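You operate a simulated robot arm through the tools that you are given. There is no shell and no other tool.

You run a simulated robot arm. Do the job below in one go: nothing can be reset, and whatever is moved stays where it is left.

## Task
Set the wire dial of crimper 2 for the 1.5 lead, crimp it and gauge it.
Fine: one stroke only; leave it on the gauge with the head drawn back.

The check looks at the end state, three seconds after you hand in, the way a careful person would. Anything else that was tipped, shoved, dropped, spilled or broken makes it a failure.

## Robot
A 7-joint arm with a two-finger parallel gripper, fixed in place. Base frame: the origin is at the foot of the arm, x ahead of it, y to its left, z up. Units: mm, rad, N and s.
With the tool pointing down near the work surface it reaches from about 120 to 600 mm from the base axis. Its first joint turns from -1.152 to 1.152 rad. Payload 2.4 kg.
Tool frame: the origin (TCP) lies between the finger pads and is the grasp point; the fingertips stand 30 mm ahead of it; z points along the fingers, y is the line along which they close. Largest opening 94 mm; finger width 28, thickness 10; the body of the gripper, 50 by 96 mm, starts 55 mm behind the TCP.
Orientation is that of the tool frame in the base frame, as a unit quaternion [w, x, y, z]. With the fingers straight down and closing along the base's y, the tool's x points along the base's -x, its y along +y and its z along -z.

## Interface
- The arm moves only by the tool move_arm. Its argument "increments" is a list of rows, each a list of 7 numbers: the finger opening in cm, from 0 to 9.4, then the shift along the base's x, y, z in units of 50 mm (1.0 is 50 mm), then the turn, a rotation vector about the base's x, y, z in units of 8 degrees (1.0 is 8 degrees). In form: [[hand, dx, dy, dz, rx, ry, rz], ...]. A call has 1 to 20 rows; each row shifts and turns the commanded pose from where the row before left it. A call with a number of a shift or a turn outside -1 to 1 is refused whole. Each row takes 0.2 s and may step no farther than 50 mm and 0.15 rad from the row before; otherwise, or with a gripper value out of range, the whole call is refused. A pose out of reach is approached as far as the arm can. The call stops where the force on the tool passes 50 N (or 10 N more than at its start, if that is more) or the arm is blocked; 0.2 s more then pass. The fingers move at their own pace (about 153 mm/s each) and stop on an object; they squeeze with about 28 N. The grip force told is the motor's: it shows also when the fingers shut on nothing. Time passes only in rows, and 0.2 s behind the last, so rows that do not move let the fingers close. The reply holds the time, the measured pose of the TCP, the force on the tool along the base axes, the opening and the grip force, in the units named above and with some noise, with the torque about the TCP (base axes, N m) and any sound that the robot's microphone picked up.
- Cameras (640 x 400 px; columns grow to the right, rows downward): "scene" is fixed at [44.6, 481.6, 1440.7]; the picture's right is [-0.68, -0.73, 0.00], its down [-0.44, 0.41, -0.80] and it looks along [0.59, -0.54, -0.60] (base axes); focal length 294 px, centre (320, 200). "wrist" rides on the gripper at [76, 14, -102] in the tool frame; the picture's right is [-0.18, 0.98, 0.00], its down [-0.75, -0.14, -0.64] and it looks along [-0.63, -0.12, 0.77] (tool axes); focal length 243 px, centre (320, 200). There is no depth. A picture from a camera that has moved, and an enlarged one, comes with that camera's place and axes in the base frame and with its lens.
- capture(camera): a new picture of that camera. The clock stands still meanwhile.
- zoom(camera, box): a new picture of the part [left, top, right, bottom] of that camera's present view, enlarged. The clock stands still meanwhile.
- sign_off(): hands the job in; it is judged then, once.

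Places have to be worked out from the pictures, the camera data and where the tool is seen. Open the gripper and draw the arm clear of the work before you hand the job in, unless the task says otherwise.

The tools are called after "Call:" as a command line: name --pt "numbers of a row" for each row, then --argument value for the rest, lists and objects as JSON in quotes. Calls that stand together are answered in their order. move_arm: Moves the arm, as the interface text tells. Its arguments: {"type":"object","properties":{"increments":{"type":"array"}},"required":["increments"]} The other tools are called the same way: capture (camera) takes a picture; zoom (camera, box) takes an enlarged picture of a part of a camera's view; sign_off () hands the job in.

At the start:

```text
time: 0.0
eef_pos: [440.3, 140.7, 1095.0]
orientation: [0.0, 0.0, 1.0, 0.0]
ft_force: [0.1, -0.2, -0.7]
moment: [0.01, -0.02, -0.02]
gripper_width: 93.9
finger_force: 0.0
```

scene: 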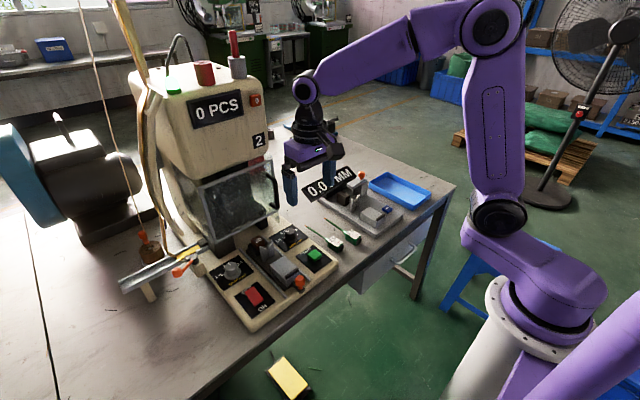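
wrist: 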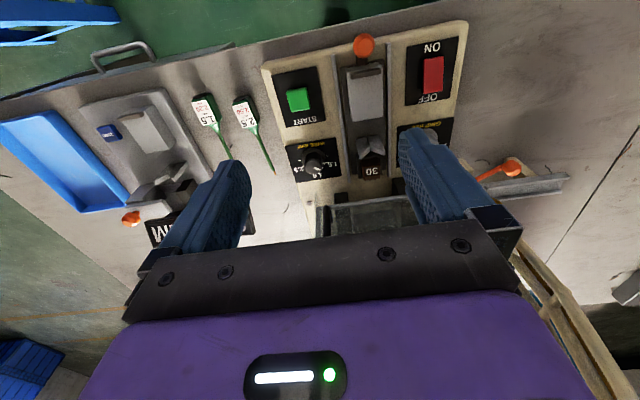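

I start by looking closely at both views to identify the machine, dials, leads and gauge.

Call:
zoom --camera "scene" --box '[190, 200, 350, 340]'

Call:
zoom --camera "scene" --box '[280, 140, 440, 260]'

Call:
zoom --camera "wrist" --box '[260, 10, 480, 210]'

Call:
zoom --camera "wrist" --box '[80, 60, 300, 260]'

Call:
zoom --camera "scene" --box '[100, 20, 300, 260]'

```text
2.86 times, centred on (270, 270) of scene
camera zoom: at [44.6, 481.6, 1440.7], right [-0.68, -0.73, 0.0], down [-0.44, 0.41, -0.8], along [0.59, -0.54, -0.6], focal length 840 px, centre (463, 0)
```

zoom: 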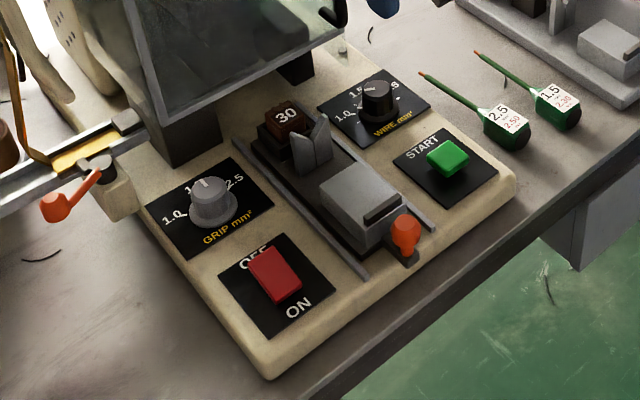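

```text
3.33 times, centred on (360, 200) of scene
camera zoom: at [44.6, 481.6, 1440.7], right [-0.68, -0.73, 0.0], down [-0.44, 0.41, -0.8], along [0.59, -0.54, -0.6], focal length 980 px, centre (187, 200)
```

zoom: 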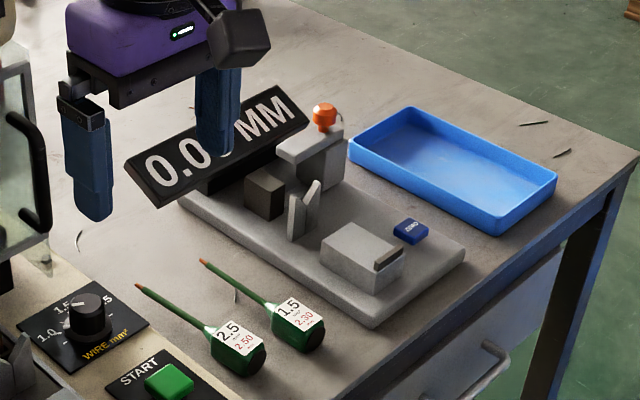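

```text
2.00 times, centred on (370, 110) of wrist
camera zoom: at [364.3, 154.1, 1197.7], right [0.18, 0.98, 0.0], down [0.75, -0.14, 0.64], along [0.63, -0.12, -0.77], focal length 485 px, centre (220, 380)
```

zoom: 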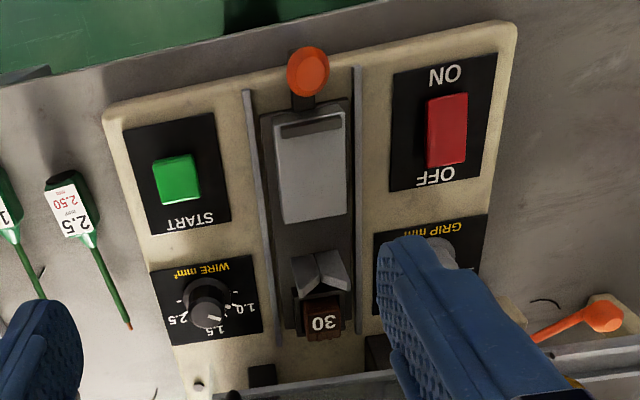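

```text
2.00 times, centred on (190, 160) of wrist
camera zoom: at [364.3, 154.1, 1197.7], right [0.18, 0.98, 0.0], down [0.75, -0.14, 0.64], along [0.63, -0.12, -0.77], focal length 485 px, centre (580, 280)
```

zoom: 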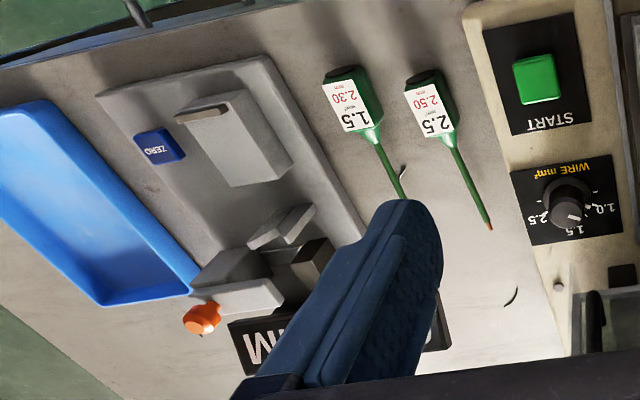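

```text
1.67 times, centred on (200, 140) of scene
camera zoom: at [44.6, 481.6, 1440.7], right [-0.68, -0.73, 0.0], down [-0.44, 0.41, -0.8], along [0.59, -0.54, -0.6], focal length 490 px, centre (520, 300)
```

zoom: 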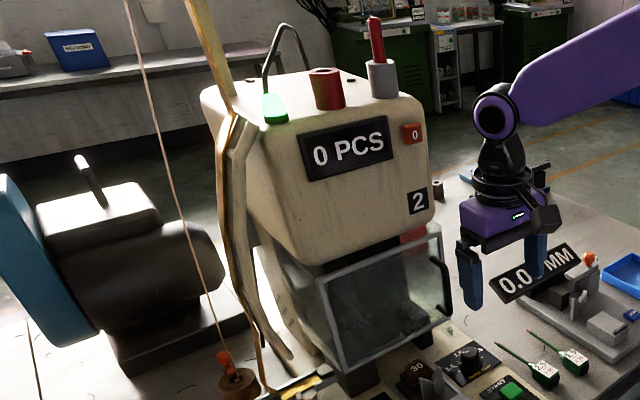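

The press base carries a WIRE dial, a GRIP dial, a red ON/OFF rocker, START, and a carriage with an orange knob. The gauge and two leads are to its right. I will draw the arm back towards the base so the wrist camera looks at the panel unobstructed.

Call:
move_arm --pt "9.4 -0.9 0 0 0 0 0" --pt "9.4 -0.9 0 0 0 0 0" --pt "9.4 -0.9 0 0 0 0 0" --pt "9.4 -0.9 0 0 0 0 0"

Call:
capture --camera "wrist"

Call:
capture --camera "scene"

```text
time: 1.0
eef_pos: [259.2, 138.9, 1095.9]
orientation: [-0.001, 0.0, 1.0, 0.0]
ft_force: [-0.1, -0.5, -0.1]
moment: [-0.03, 0.01, 0.01]
gripper_width: 94.2
finger_force: 0.0
```

```text
taken
camera wrist: at [183.0, 152.6, 1198.1], right [0.18, 0.98, 0.0], down [0.75, -0.14, 0.64], along [0.63, -0.12, -0.77], focal length 243 px, centre (320, 200)
```

wrist: 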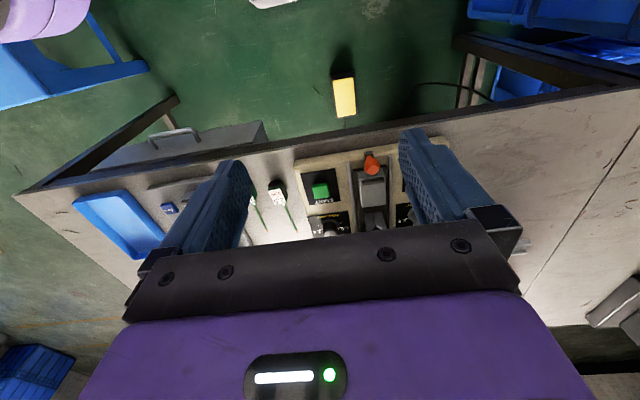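

```text
taken
```

scene: 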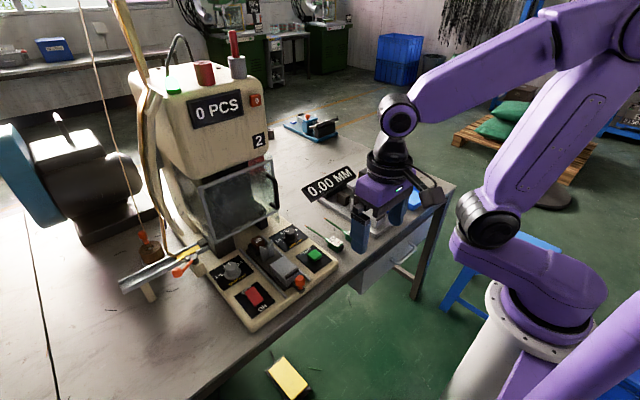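

With the arm drawn back, the scene camera has a clear view of the press and panel, so I zoom in there.

Call:
zoom --camera "scene" --box '[255, 215, 345, 275]'

Call:
zoom --camera "scene" --box '[205, 235, 315, 335]'

Call:
zoom --camera "scene" --box '[110, 140, 290, 300]'

Call:
zoom --camera "scene" --box '[130, 30, 290, 170]'

Call:
zoom --camera "scene" --box '[290, 160, 400, 260]'

```text
6.67 times, centred on (300, 245) of scene
camera zoom: at [44.6, 481.6, 1440.7], right [-0.68, -0.73, 0.0], down [-0.44, 0.41, -0.8], along [0.59, -0.54, -0.6], focal length 1960 px, centre (453, -100)
```

zoom: 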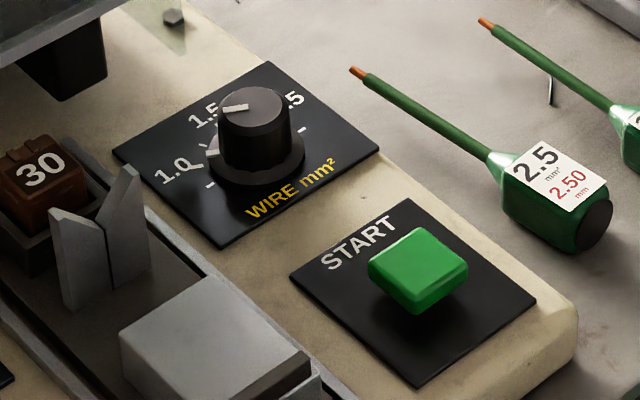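

```text
4.00 times, centred on (260, 285) of scene
camera zoom: at [44.6, 481.6, 1440.7], right [-0.68, -0.73, 0.0], down [-0.44, 0.41, -0.8], along [0.59, -0.54, -0.6], focal length 1176 px, centre (560, -140)
```

zoom: 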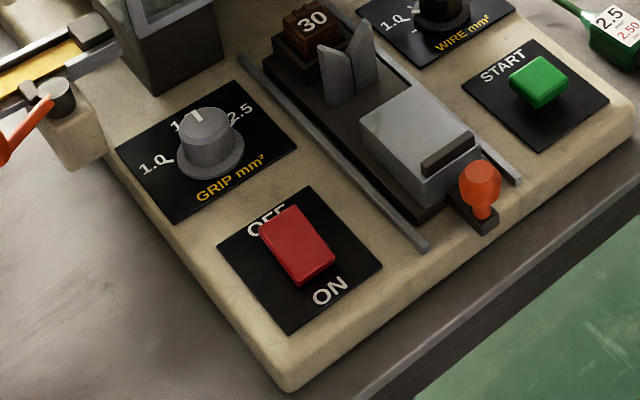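

```text
2.50 times, centred on (200, 220) of scene
camera zoom: at [44.6, 481.6, 1440.7], right [-0.68, -0.73, 0.0], down [-0.44, 0.41, -0.8], along [0.59, -0.54, -0.6], focal length 735 px, centre (620, 150)
```

zoom: 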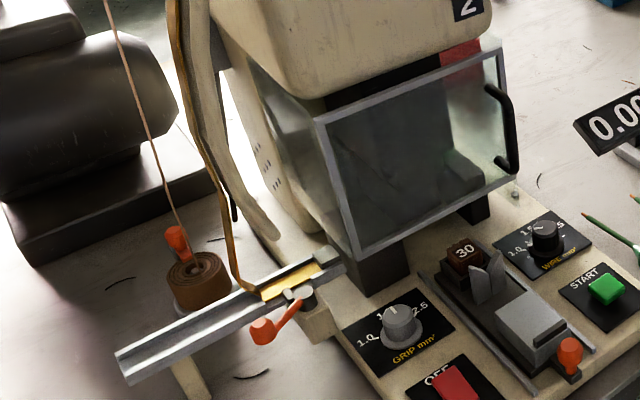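

```text
2.86 times, centred on (210, 100) of scene
camera zoom: at [44.6, 481.6, 1440.7], right [-0.68, -0.73, 0.0], down [-0.44, 0.41, -0.8], along [0.59, -0.54, -0.6], focal length 840 px, centre (634, 486)
```

zoom: 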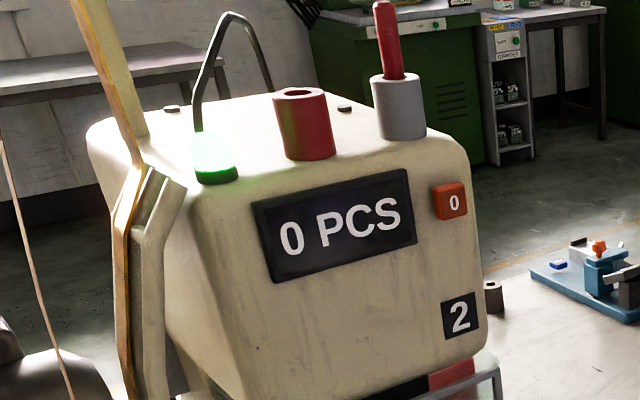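

```text
4.00 times, centred on (345, 210) of scene
camera zoom: at [44.6, 481.6, 1440.7], right [-0.68, -0.73, 0.0], down [-0.44, 0.41, -0.8], along [0.59, -0.54, -0.6], focal length 1176 px, centre (220, 160)
```

zoom: 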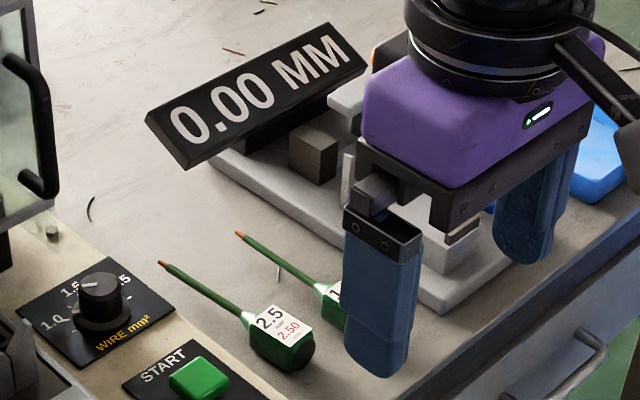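

The WIRE dial pointer appears to sit off the 1.5 mark, so I go back to the known-safe start pose and zoom with the wrist camera for a near-overhead look at the panel.

Call:
move_arm --pt "9.4 0.9 0 0 0 0 0" --pt "9.4 0.9 0 0 0 0 0" --pt "9.4 0.9 0 0 0 0 0" --pt "9.4 0.9 0 0 0 0 0"

Call:
zoom --camera "wrist" --box '[285, 130, 345, 190]'

Call:
zoom --camera "wrist" --box '[330, 30, 420, 190]'

Call:
zoom --camera "wrist" --box '[280, 160, 420, 240]'

Call:
zoom --camera "wrist" --box '[180, 80, 290, 190]'

```text
time: 2.0
eef_pos: [441.7, 137.9, 1095.8]
orientation: [0.0, 0.0, 1.0, 0.0]
ft_force: [-0.5, 0.1, -0.1]
moment: [0.0, -0.01, -0.01]
gripper_width: 94.1
finger_force: 0.2
```

```text
6.67 times, centred on (315, 160) of wrist
camera zoom: at [365.4, 152.0, 1198.1], right [0.18, 0.98, 0.0], down [0.75, -0.14, 0.64], along [0.63, -0.12, -0.77], focal length 1618 px, centre (353, 467)
```

zoom: 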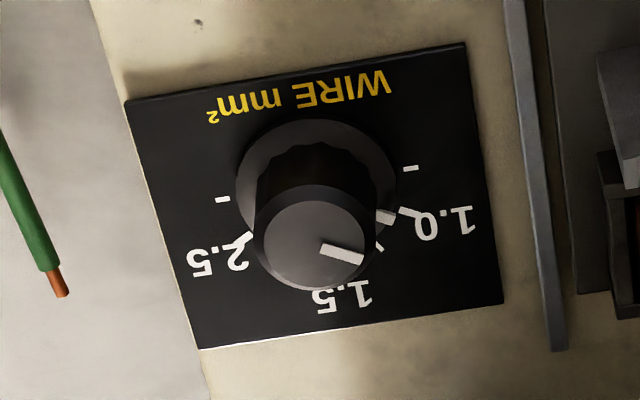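

```text
2.50 times, centred on (375, 110) of wrist
camera zoom: at [365.4, 152.0, 1198.1], right [0.18, 0.98, 0.0], down [0.75, -0.14, 0.64], along [0.63, -0.12, -0.77], focal length 606 px, centre (182, 425)
```

zoom: 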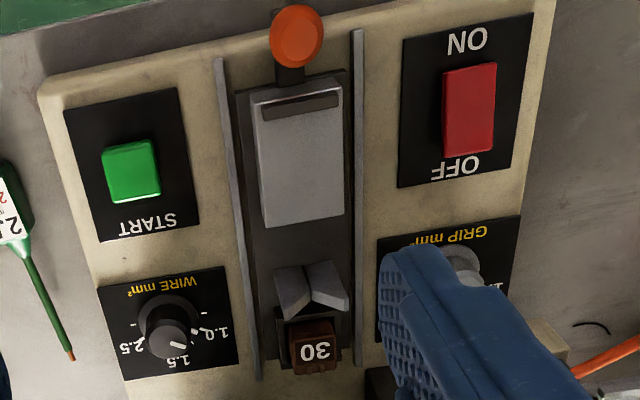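

```text
4.57 times, centred on (350, 200) of wrist
camera zoom: at [365.4, 152.0, 1198.1], right [0.18, 0.98, 0.0], down [0.75, -0.14, 0.64], along [0.63, -0.12, -0.77], focal length 1109 px, centre (183, 200)
```

zoom: 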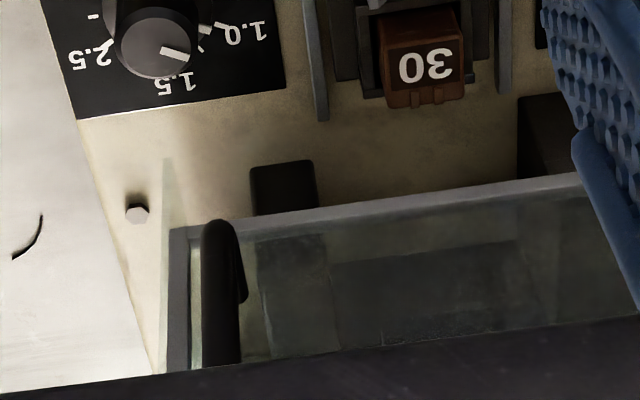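

```text
3.64 times, centred on (235, 135) of wrist
camera zoom: at [365.4, 152.0, 1198.1], right [0.18, 0.98, 0.0], down [0.75, -0.14, 0.64], along [0.63, -0.12, -0.77], focal length 882 px, centre (629, 436)
```

zoom: 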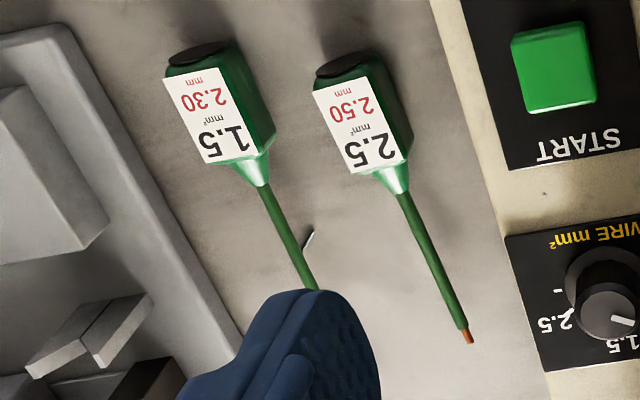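

The dial pointer stands near 1.0 and must go to 1.5. I estimate the dial at about (594, 97), START at (477, 99), the 1.5 lead's handle at about (475, -63). Next I move sideways for a view of the gauge and the 1.5 lead.

Call:
move_arm --pt "9.4 0 -0.95 0 0 0 0" --pt "9.4 0 -0.95 0 0 0 0" --pt "9.4 0 -0.95 0 0 0 0" --pt "9.4 0 -0.95 0 0 0 0" --pt "9.4 0 -0.8 0 0 0 0"

Call:
capture --camera "wrist"

Call:
zoom --camera "wrist" --box '[240, 20, 400, 240]'

```text
time: 3.2
eef_pos: [439.5, -89.3, 1092.3]
orientation: [-0.001, -0.001, 1.0, 0.0]
ft_force: [-0.1, -0.4, 0.2]
moment: [-0.02, 0.0, -0.01]
gripper_width: 94.0
finger_force: 0.0
```

```text
taken
camera wrist: at [363.4, -76.6, 1195.4], right [0.18, 0.98, 0.0], down [0.75, -0.14, 0.64], along [0.63, -0.12, -0.77], focal length 243 px, centre (320, 200)
```

wrist: 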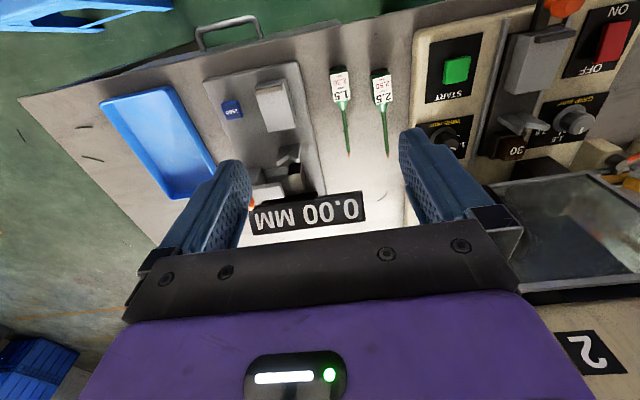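

```text
1.82 times, centred on (320, 130) of wrist
camera zoom: at [363.4, -76.6, 1195.4], right [0.18, 0.98, 0.0], down [0.75, -0.14, 0.64], along [0.63, -0.12, -0.77], focal length 441 px, centre (320, 327)
```

zoom: 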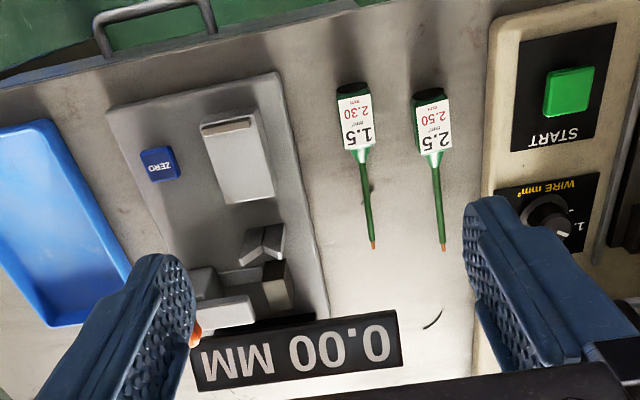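

The 1.5 lead lies left of the 2.5 lead with its tip pointing away from me. I move over the gauge and lower slightly to see its head, anvil and lever.

Call:
move_arm --pt "9.4 0.2 -0.8 -0.8 0 0 0" --pt "9.4 0.2 -0.8 -0.8 0 0 0"

Call:
capture --camera "wrist"

Call:
zoom --camera "wrist" --box '[240, 40, 400, 240]'

Call:
zoom --camera "scene" --box '[290, 150, 410, 250]'

```text
refused: row 1 steps farther than a row can; nothing moved
```

```text
taken
camera wrist: at [363.4, -76.6, 1195.4], right [0.18, 0.98, 0.0], down [0.75, -0.14, 0.64], along [0.63, -0.12, -0.77], focal length 243 px, centre (320, 200)
```

wrist: 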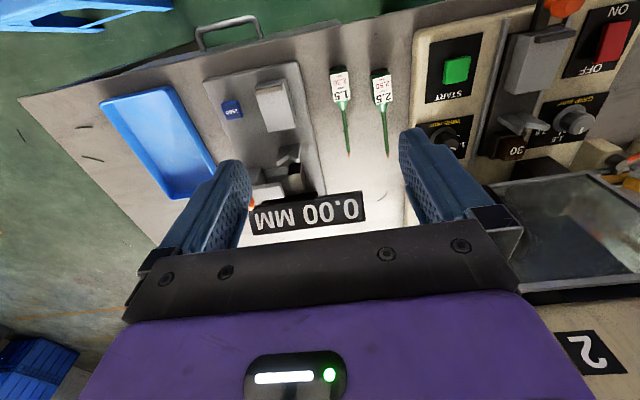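

```text
2.00 times, centred on (320, 140) of wrist
camera zoom: at [363.4, -76.6, 1195.4], right [0.18, 0.98, 0.0], down [0.75, -0.14, 0.64], along [0.63, -0.12, -0.77], focal length 485 px, centre (320, 320)
```

zoom: 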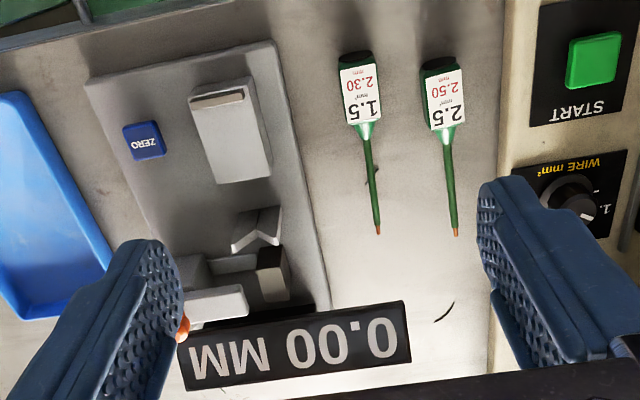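

```text
4.00 times, centred on (350, 200) of scene
camera zoom: at [44.6, 481.6, 1440.7], right [-0.68, -0.73, 0.0], down [-0.44, 0.41, -0.8], along [0.59, -0.54, -0.6], focal length 1176 px, centre (200, 200)
```

zoom: 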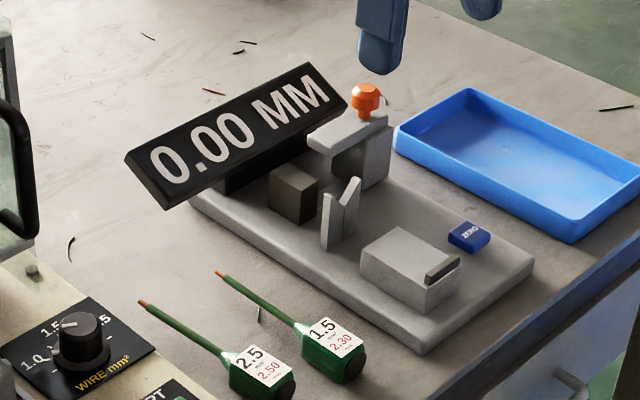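

The reply refused the step (too long), so I use smaller rows to get above the gauge and look at its head from closer.

Call:
move_arm --pt "9.4 0.1 -0.7 -0.6 0 0 0" --pt "9.4 0.1 -0.7 -0.6 0 0 0" --pt "9.4 0.1 -0.6 -0.6 0 0 0"

Call:
capture --camera "wrist"

Call:
zoom --camera "wrist" --box '[230, 60, 410, 240]'

Call:
capture --camera "scene"

```text
time: 4.0
eef_pos: [454.1, -191.6, 1004.3]
orientation: [0.0, 0.0, 1.0, 0.0]
ft_force: [0.6, 0.1, -1.5]
moment: [0.01, 0.03, -0.01]
gripper_width: 94.1
finger_force: 0.1
```

```text
taken
camera wrist: at [378.4, -177.3, 1107.0], right [0.18, 0.98, 0.0], down [0.75, -0.14, 0.64], along [0.63, -0.12, -0.77], focal length 243 px, centre (320, 200)
```

wrist: 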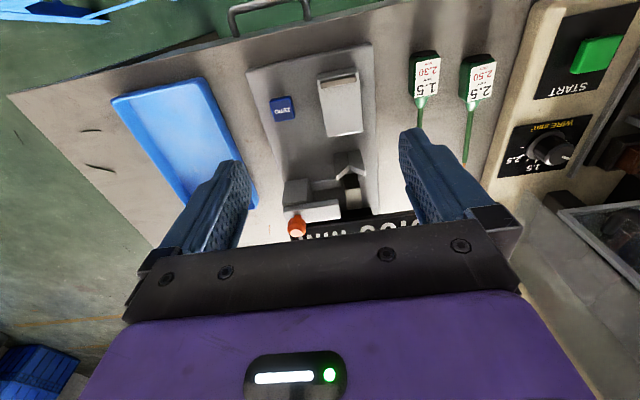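

```text
2.22 times, centred on (320, 150) of wrist
camera zoom: at [378.4, -177.3, 1107.0], right [0.18, 0.98, 0.0], down [0.75, -0.14, 0.64], along [0.63, -0.12, -0.77], focal length 539 px, centre (320, 311)
```

zoom: 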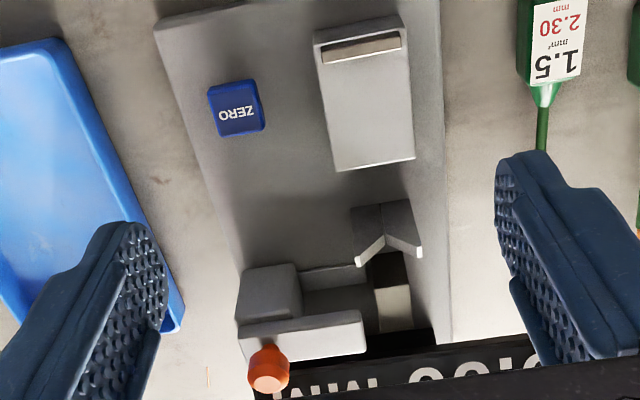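

```text
taken
```

scene: 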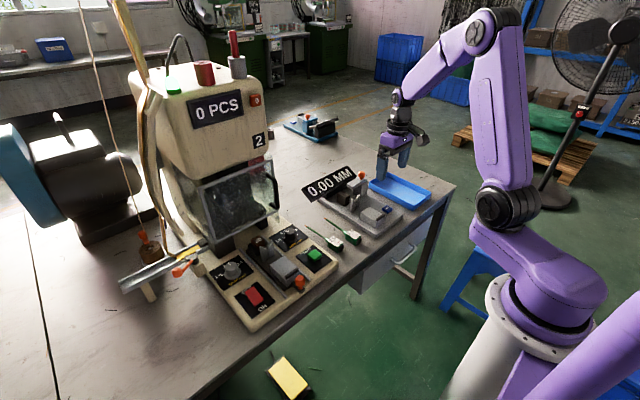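

The gauge head (with an orange knob) seems to slide sideways towards a fixed anvil behind the V. I zoom in more on both views to understand it.

Call:
zoom --camera "scene" --box '[315, 160, 395, 220]'

Call:
zoom --camera "wrist" --box '[275, 140, 385, 235]'

Call:
zoom --camera "scene" --box '[275, 105, 345, 150]'

Call:
zoom --camera "scene" --box '[170, 140, 290, 240]'

Call:
zoom --camera "wrist" --box '[500, 90, 640, 290]'

```text
6.67 times, centred on (355, 190) of scene
camera zoom: at [44.6, 481.6, 1440.7], right [-0.68, -0.73, 0.0], down [-0.44, 0.41, -0.8], along [0.59, -0.54, -0.6], focal length 1960 px, centre (87, 267)
```

zoom: 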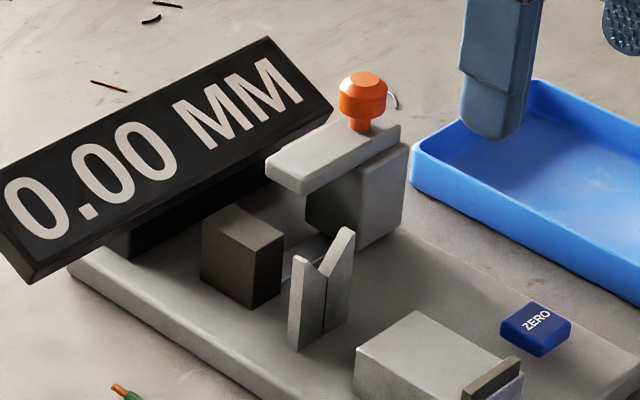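

```text
4.21 times, centred on (330, 188) of wrist
camera zoom: at [378.4, -177.3, 1107.0], right [0.18, 0.98, 0.0], down [0.75, -0.14, 0.64], along [0.63, -0.12, -0.77], focal length 1022 px, centre (278, 253)
```

zoom: 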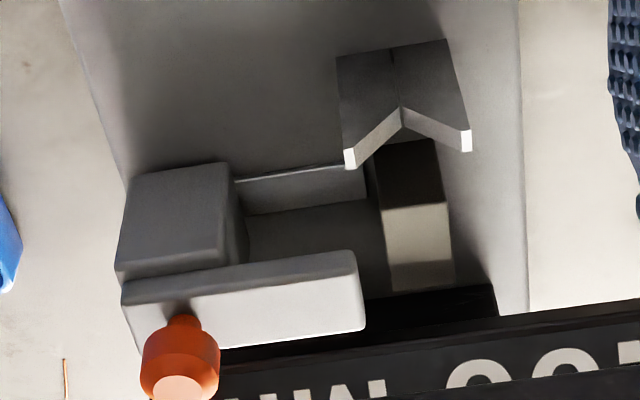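

```text
8.89 times, centred on (310, 128) of scene
camera zoom: at [44.6, 481.6, 1440.7], right [-0.68, -0.73, 0.0], down [-0.44, 0.41, -0.8], along [0.59, -0.54, -0.6], focal length 2614 px, centre (409, 844)
```

zoom: 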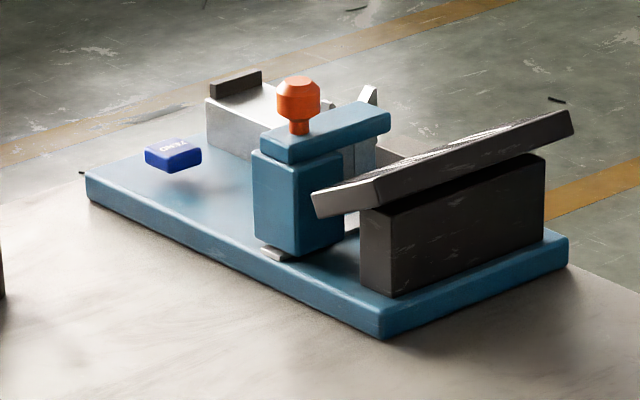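

```text
4.00 times, centred on (230, 190) of scene
camera zoom: at [44.6, 481.6, 1440.7], right [-0.68, -0.73, 0.0], down [-0.44, 0.41, -0.8], along [0.59, -0.54, -0.6], focal length 1176 px, centre (680, 240)
```

zoom: 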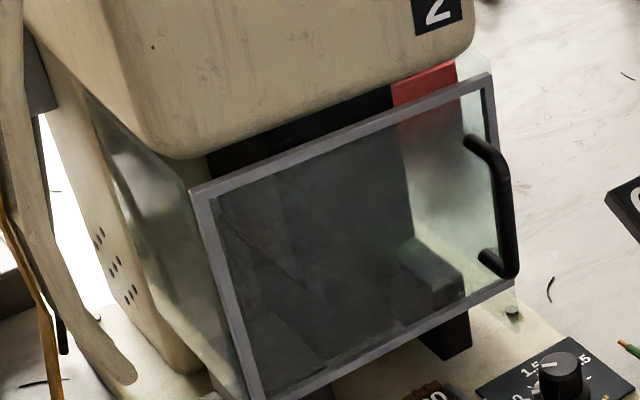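

```text
2.00 times, centred on (570, 190) of wrist
camera zoom: at [378.4, -177.3, 1107.0], right [0.18, 0.98, 0.0], down [0.75, -0.14, 0.64], along [0.63, -0.12, -0.77], focal length 485 px, centre (-180, 220)
```

zoom: 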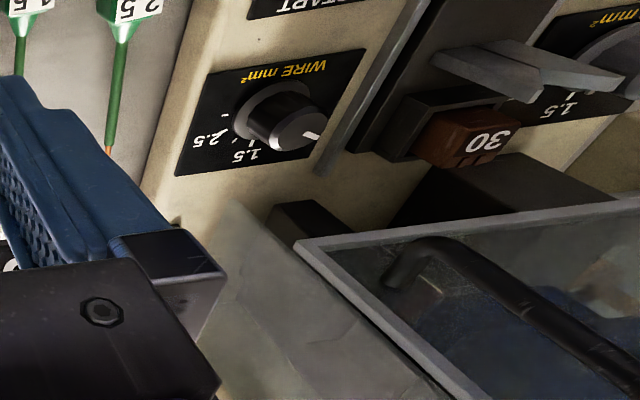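

The gauge head slides on a rail towards the anvil. Before acting I want a front view of the guard and press interior, so I move back in front of the press and tilt the tool up to look under and through the guard.

Call:
move_arm --pt "9.4 -0.4 0.6 0 0 0 0" --pt "9.4 -0.4 0.8 0 0 0 0" --pt "9.4 -0.4 0.8 0 0 0 0" --pt "9.4 -0.4 0.8 0 0 0 0" --pt "9.4 -0.4 0.8 0 0 0 0" --pt "9.4 -0.3 0.9 0 0 -1 0" --pt "9.4 -0.2 0.9 0 0 -1 0" --pt "9.4 0 0.9 0 0 -1 0" --pt "9.4 0 0.9 0 0 -1 0" --pt "9.4 0 0.5 0 0 0 0"

Call:
capture --camera "wrist"

Call:
capture --camera "scene"

```text
time: 6.2
eef_pos: [330.4, 205.2, 1005.4]
orientation: [0.276, 0.0, 0.961, 0.0]
ft_force: [1.0, 0.4, -0.9]
moment: [0.0, -0.04, 0.0]
gripper_width: 94.0
finger_force: 0.0
```

```text
taken
camera wrist: at [210.9, 218.4, 1052.6], right [0.16, 0.98, 0.1], down [0.3, -0.14, 0.94], along [0.94, -0.12, -0.32], focal length 243 px, centre (320, 200)
```

wrist: 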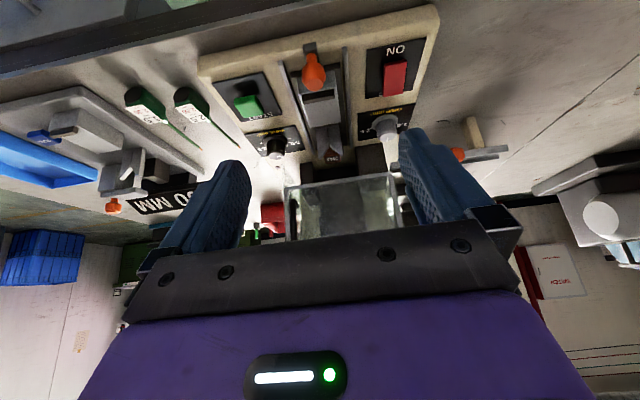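

```text
taken
```

scene: 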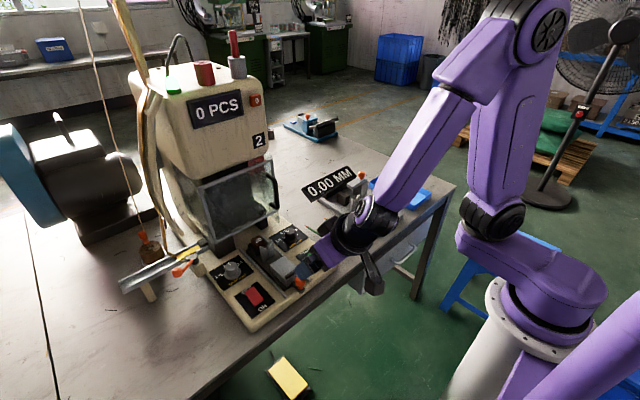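

I now have a frontal (upside-down) view; I zoom on the guard and the area below it.

Call:
zoom --camera "wrist" --box '[250, 110, 430, 245]'

Call:
zoom --camera "wrist" --box '[280, 40, 430, 150]'

Call:
zoom --camera "wrist" --box '[280, 140, 400, 220]'

```text
2.96 times, centred on (340, 178) of wrist
camera zoom: at [210.9, 218.4, 1052.6], right [0.16, 0.98, 0.1], down [0.3, -0.14, 0.94], along [0.94, -0.12, -0.32], focal length 719 px, centre (261, 267)
```

zoom: 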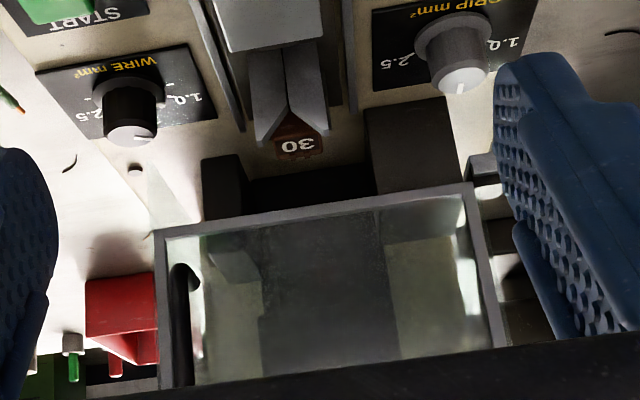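

```text
3.64 times, centred on (355, 95) of wrist
camera zoom: at [210.9, 218.4, 1052.6], right [0.16, 0.98, 0.1], down [0.3, -0.14, 0.94], along [0.94, -0.12, -0.32], focal length 882 px, centre (193, 582)
```

zoom: 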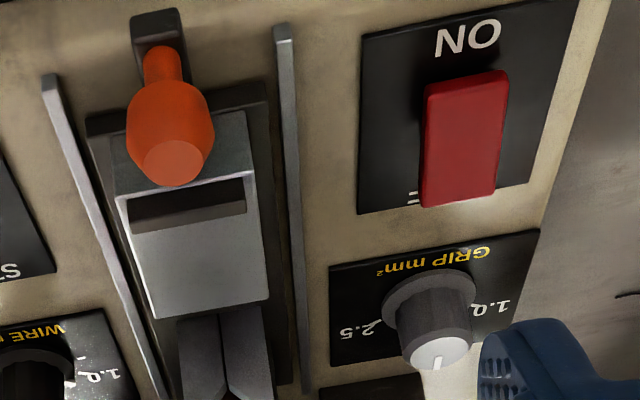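

```text
5.00 times, centred on (340, 180) of wrist
camera zoom: at [210.9, 218.4, 1052.6], right [0.16, 0.98, 0.1], down [0.3, -0.14, 0.94], along [0.94, -0.12, -0.32], focal length 1213 px, centre (220, 300)
```

zoom: 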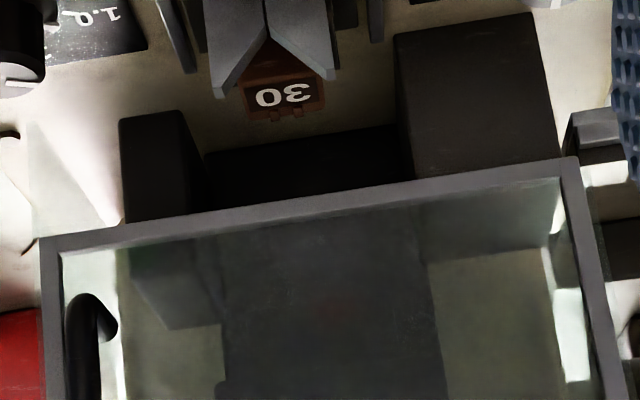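

The power rocker is pressed on the ON side and the lamp is lit, so power is on; the guard hangs vertically (closed). I work out the dial axis at about (594, 99), pointer at 1.0, needing -60° to reach 1.5. I go upright above the dial to align.

Call:
move_arm --pt "9.4 0.6 -0.3 0 0 1 0" --pt "9.4 0.7 -0.3 0 0 1 0" --pt "9.4 0.7 -0.3 0 0 1 0" --pt "9.4 0.7 -0.3 -0.2 0 1 0" --pt "9.4 0.8 -0.3 -0.4 0 0 0" --pt "9.4 0.8 -0.3 -0.4 0 0 0" --pt "9.4 0.8 -0.32 -0.4 0 0 0"

Call:
capture --camera "wrist"

Call:
capture --camera "scene"

```text
time: 7.8
eef_pos: [564.0, 108.3, 947.0]
orientation: [-0.012, -0.003, 1.0, -0.002]
ft_force: [-46.2, -9.4, 33.4]
moment: [0.77, -4.3, 0.01]
gripper_width: 93.9
finger_force: 0.0
stopped in row 7: the force on the tool passed its limit at 111 N (the readings are from after the stop); the commanded pose is now the measured one
```

```text
taken
camera wrist: at [489.4, 123.2, 1051.9], right [0.18, 0.98, -0.01], down [0.77, -0.14, 0.62], along [0.61, -0.12, -0.78], focal length 243 px, centre (320, 200)
```

wrist: 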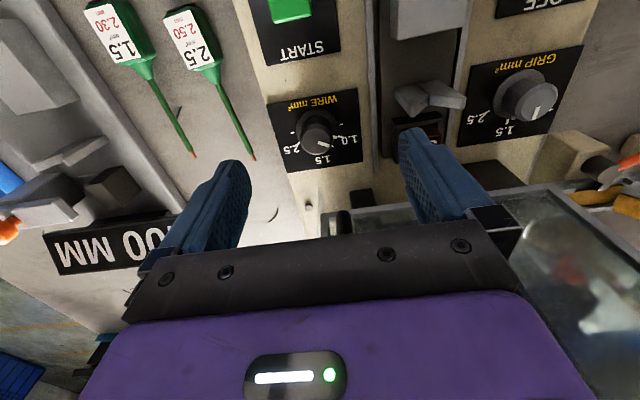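

```text
taken
```

scene: 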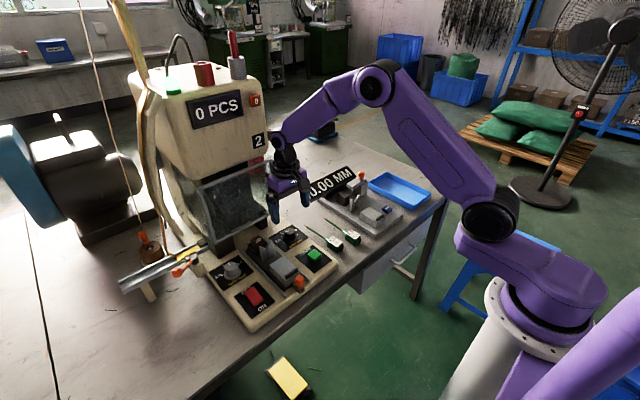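

The arm touched the front of the press (111 N peak), so the wrist needs more clearance there. I back straight off and check nothing was displaced.

Call:
move_arm --pt "9.4 -0.6 0 0 0 0 0" --pt "9.4 -0.8 0 0.2 0 0 0" --pt "9.4 -0.8 0 0.2 0 0 0" --pt "9.4 -0.8 0 0 0 0 0"

Call:
capture --camera "scene"

Call:
zoom --camera "scene" --box '[160, 60, 320, 240]'

Call:
zoom --camera "scene" --box '[170, 140, 290, 240]'

```text
time: 8.8
eef_pos: [415.2, 110.2, 965.1]
orientation: [-0.009, -0.002, 1.0, -0.001]
ft_force: [-1.0, 0.8, -1.6]
moment: [0.01, -0.05, -0.02]
gripper_width: 94.1
finger_force: 0.0
```

```text
taken
```

scene: 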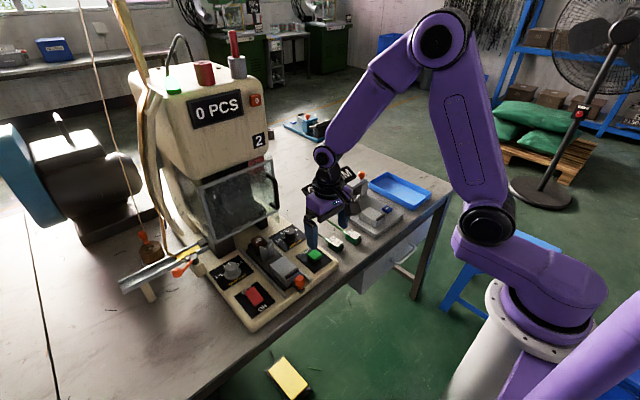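

```text
2.22 times, centred on (240, 150) of scene
camera zoom: at [44.6, 481.6, 1440.7], right [-0.68, -0.73, 0.0], down [-0.44, 0.41, -0.8], along [0.59, -0.54, -0.6], focal length 654 px, centre (498, 311)
```

zoom: 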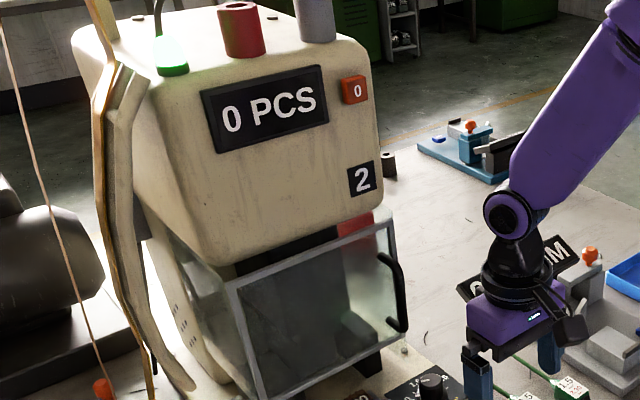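

```text
4.00 times, centred on (230, 190) of scene
camera zoom: at [44.6, 481.6, 1440.7], right [-0.68, -0.73, 0.0], down [-0.44, 0.41, -0.8], along [0.59, -0.54, -0.6], focal length 1176 px, centre (680, 240)
```

zoom: 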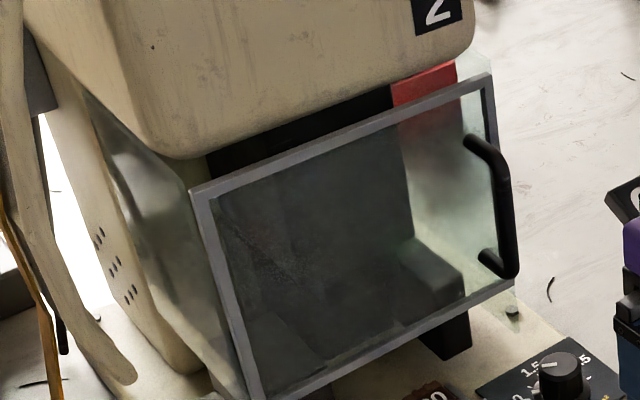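

Nothing looks disturbed. The guard's handle (around x 615–630, y 115, z 900–1020) is what I met, so I will work the dial with the tool leaning back towards me by about 32°. I take that pose short of the dial first.

Call:
move_arm --pt "9.4 0.2 0 0 0 -1 0" --pt "9.4 0.3 0 0 0 -1 0" --pt "9.4 0.3 -0.1 -0.3 0 -1 0" --pt "9.4 0.3 -0.1 -0.5 0 -1 0" --pt "9.4 0.4 0 -0.5 0 -0.13 0"

Call:
capture --camera "wrist"

Call:
capture --camera "scene"

```text
time: 10.0
eef_pos: [484.9, 125.0, 918.8]
orientation: [0.223, -0.008, 0.975, 0.021]
ft_force: [-1.3, 0.6, 0.2]
moment: [-0.05, -0.03, -0.03]
gripper_width: 94.0
finger_force: 0.1
out of reach, approached as far as the arm can: row 3, 4
```

```text
taken
camera wrist: at [372.0, 133.5, 978.6], right [0.14, 0.98, 0.12], down [0.4, -0.16, 0.9], along [0.9, -0.08, -0.42], focal length 243 px, centre (320, 200)
```

wrist: 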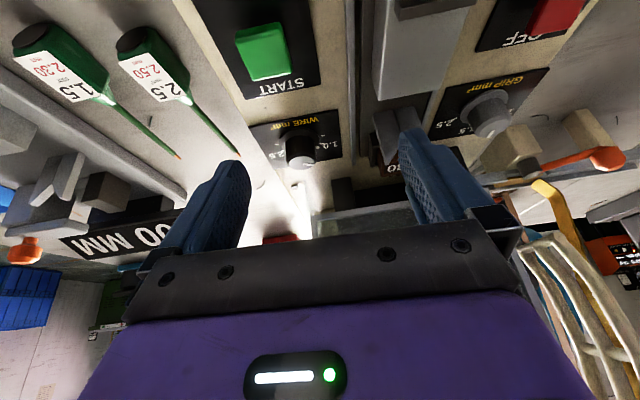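

```text
taken
```

scene: 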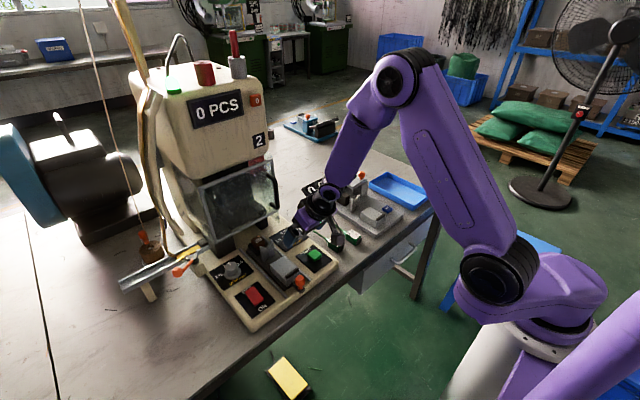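

The arm lagged in rows 3–4 (out-of-reach note). I wait a couple of rows to see where it settles.

Call:
move_arm --pt "9.4 0 0 0 0 0 0" --pt "9.4 0 0 0 0 0 0" --pt "9.4 0 0 0 0 0 0"

Call:
capture --camera "scene"

```text
time: 10.8
eef_pos: [485.7, 122.6, 919.0]
orientation: [0.221, -0.006, 0.975, 0.02]
ft_force: [0.5, 0.3, -0.1]
moment: [0.01, -0.03, -0.03]
gripper_width: 94.0
finger_force: 0.0
```

```text
taken
```

scene: 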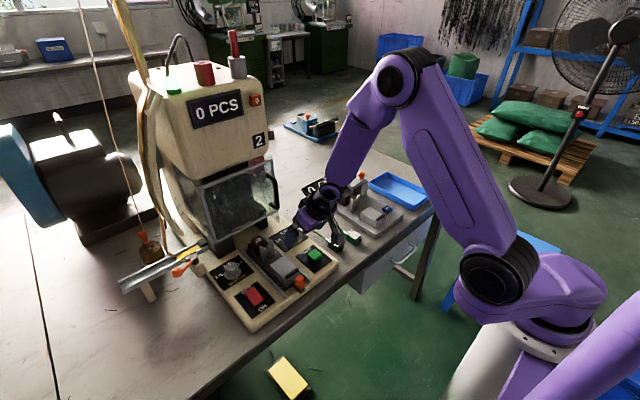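

The command was cut to what was reached (tilt about 26°, slight roll). I move forward where the arm is more extended, correct the roll, and check whether the tilt holds there.

Call:
move_arm --pt "9.4 0.5 -0.3 0 -0.15 0 0" --pt "9.4 0.5 -0.2 0 -0.14 -0.2 0"

Call:
capture --camera "wrist"

Call:
zoom --camera "wrist" --box '[270, 90, 430, 230]'

```text
time: 11.4
eef_pos: [536.5, 96.1, 918.5]
orientation: [0.236, -0.009, 0.972, -0.001]
ft_force: [0.7, -0.3, -0.7]
moment: [-0.02, 0.01, -0.02]
gripper_width: 93.9
finger_force: 0.0
```

```text
taken
camera wrist: at [421.3, 108.6, 974.3], right [0.14, 0.99, 0.08], down [0.38, -0.13, 0.92], along [0.91, -0.1, -0.39], focal length 243 px, centre (320, 200)
```

wrist: 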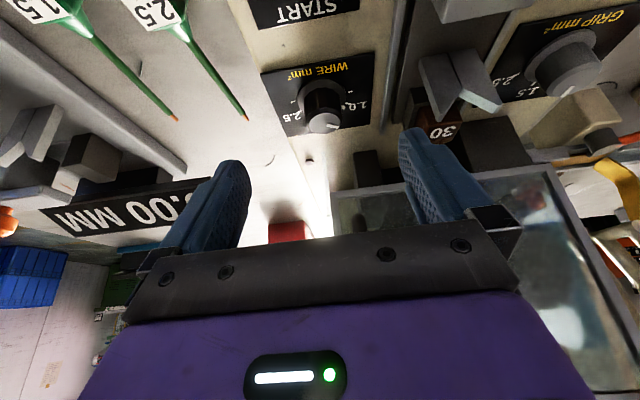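

```text
2.86 times, centred on (350, 160) of wrist
camera zoom: at [421.3, 108.6, 974.3], right [0.14, 0.99, 0.08], down [0.38, -0.13, 0.92], along [0.91, -0.1, -0.39], focal length 693 px, centre (234, 314)
```

zoom: 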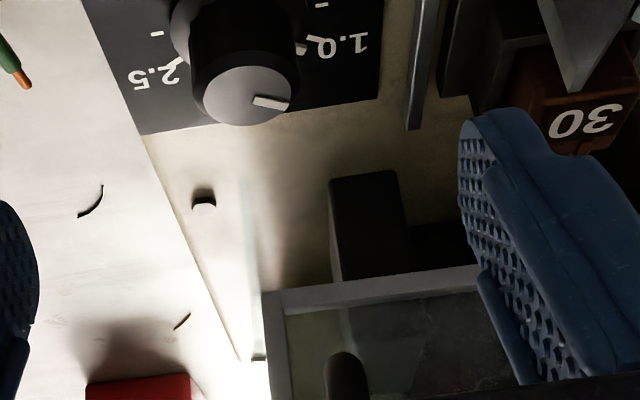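

The tilt holds here (27°). The knob is seen at about (597, 98, 822). I advance to just above it and look again to refine alignment.

Call:
move_arm --pt "9.4 0.35 0.03 -0.35 0 0 -0.12" --pt "9.4 0.35 0.03 -0.35 0 0 0"

Call:
capture --camera "wrist"

Call:
zoom --camera "wrist" --box '[250, 90, 410, 230]'

Call:
capture --camera "scene"

```text
time: 12.0
eef_pos: [572.2, 101.2, 883.0]
orientation: [0.235, -0.002, 0.972, -0.002]
ft_force: [0.4, 0.9, -0.2]
moment: [0.02, 0.0, -0.02]
gripper_width: 93.8
finger_force: 0.0
```

```text
taken
camera wrist: at [457.3, 114.6, 940.1], right [0.16, 0.98, 0.08], down [0.38, -0.14, 0.92], along [0.91, -0.12, -0.39], focal length 243 px, centre (320, 200)
```

wrist: 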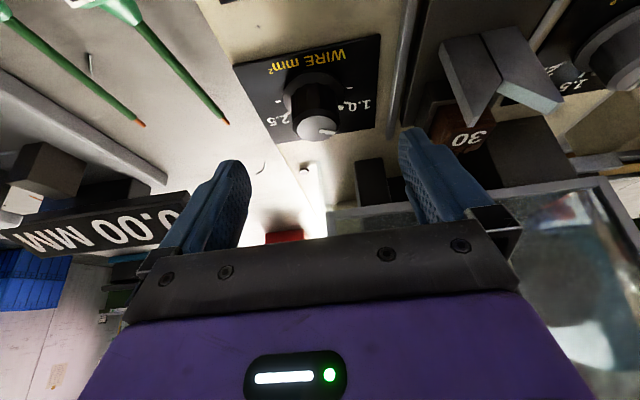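

```text
2.86 times, centred on (330, 160) of wrist
camera zoom: at [457.3, 114.6, 940.1], right [0.16, 0.98, 0.08], down [0.38, -0.14, 0.92], along [0.91, -0.12, -0.39], focal length 693 px, centre (291, 314)
```

zoom: 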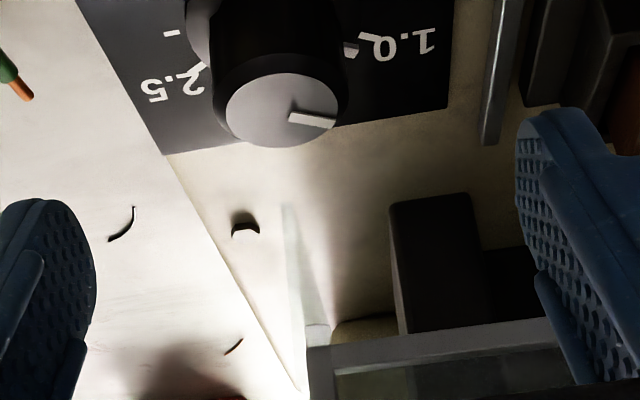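

```text
taken
```

scene: 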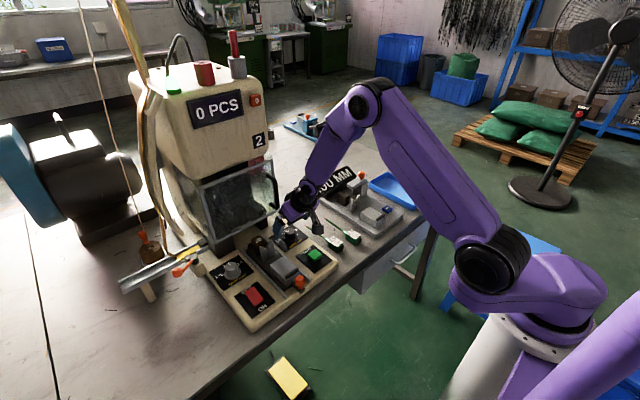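

The knob axis works out near (596, 98.5), top at about z 822. I try a bit more tilt for clearance from the handle and yaw the tool by +32° above the knob, watching for reach limits.

Call:
move_arm --pt "9.4 0 0 0 0 -0.8 0" --pt "9.4 0.05 0 0 0 0 1" --pt "9.4 0.1 0 0 0 0 1" --pt "9.4 0.1 -0.05 0 0 0 1" --pt "9.4 0.1 -0.05 0 0 0 1"

Call:
capture --camera "wrist"

Call:
capture --camera "scene"

```text
time: 13.2
eef_pos: [588.8, 95.0, 882.3]
orientation: [0.278, -0.266, 0.92, 0.079]
ft_force: [-0.8, 0.8, 0.0]
moment: [-0.05, 0.02, -0.06]
gripper_width: 94.0
finger_force: 0.1
```

```text
taken
camera wrist: at [479.5, 41.5, 927.0], right [-0.39, 0.91, 0.1], down [0.3, 0.03, 0.95], along [0.87, 0.41, -0.29], focal length 243 px, centre (320, 200)
```

wrist: 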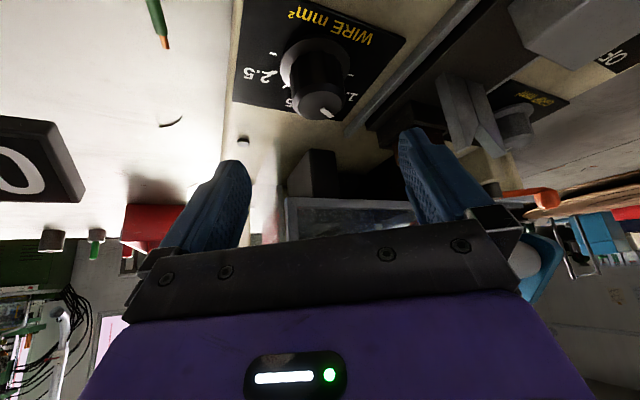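

```text
taken
```

scene: 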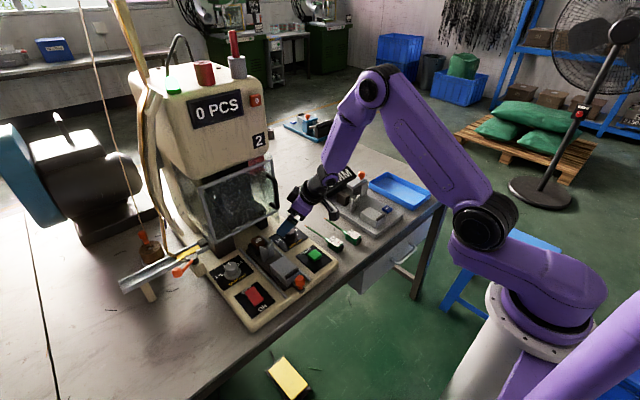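

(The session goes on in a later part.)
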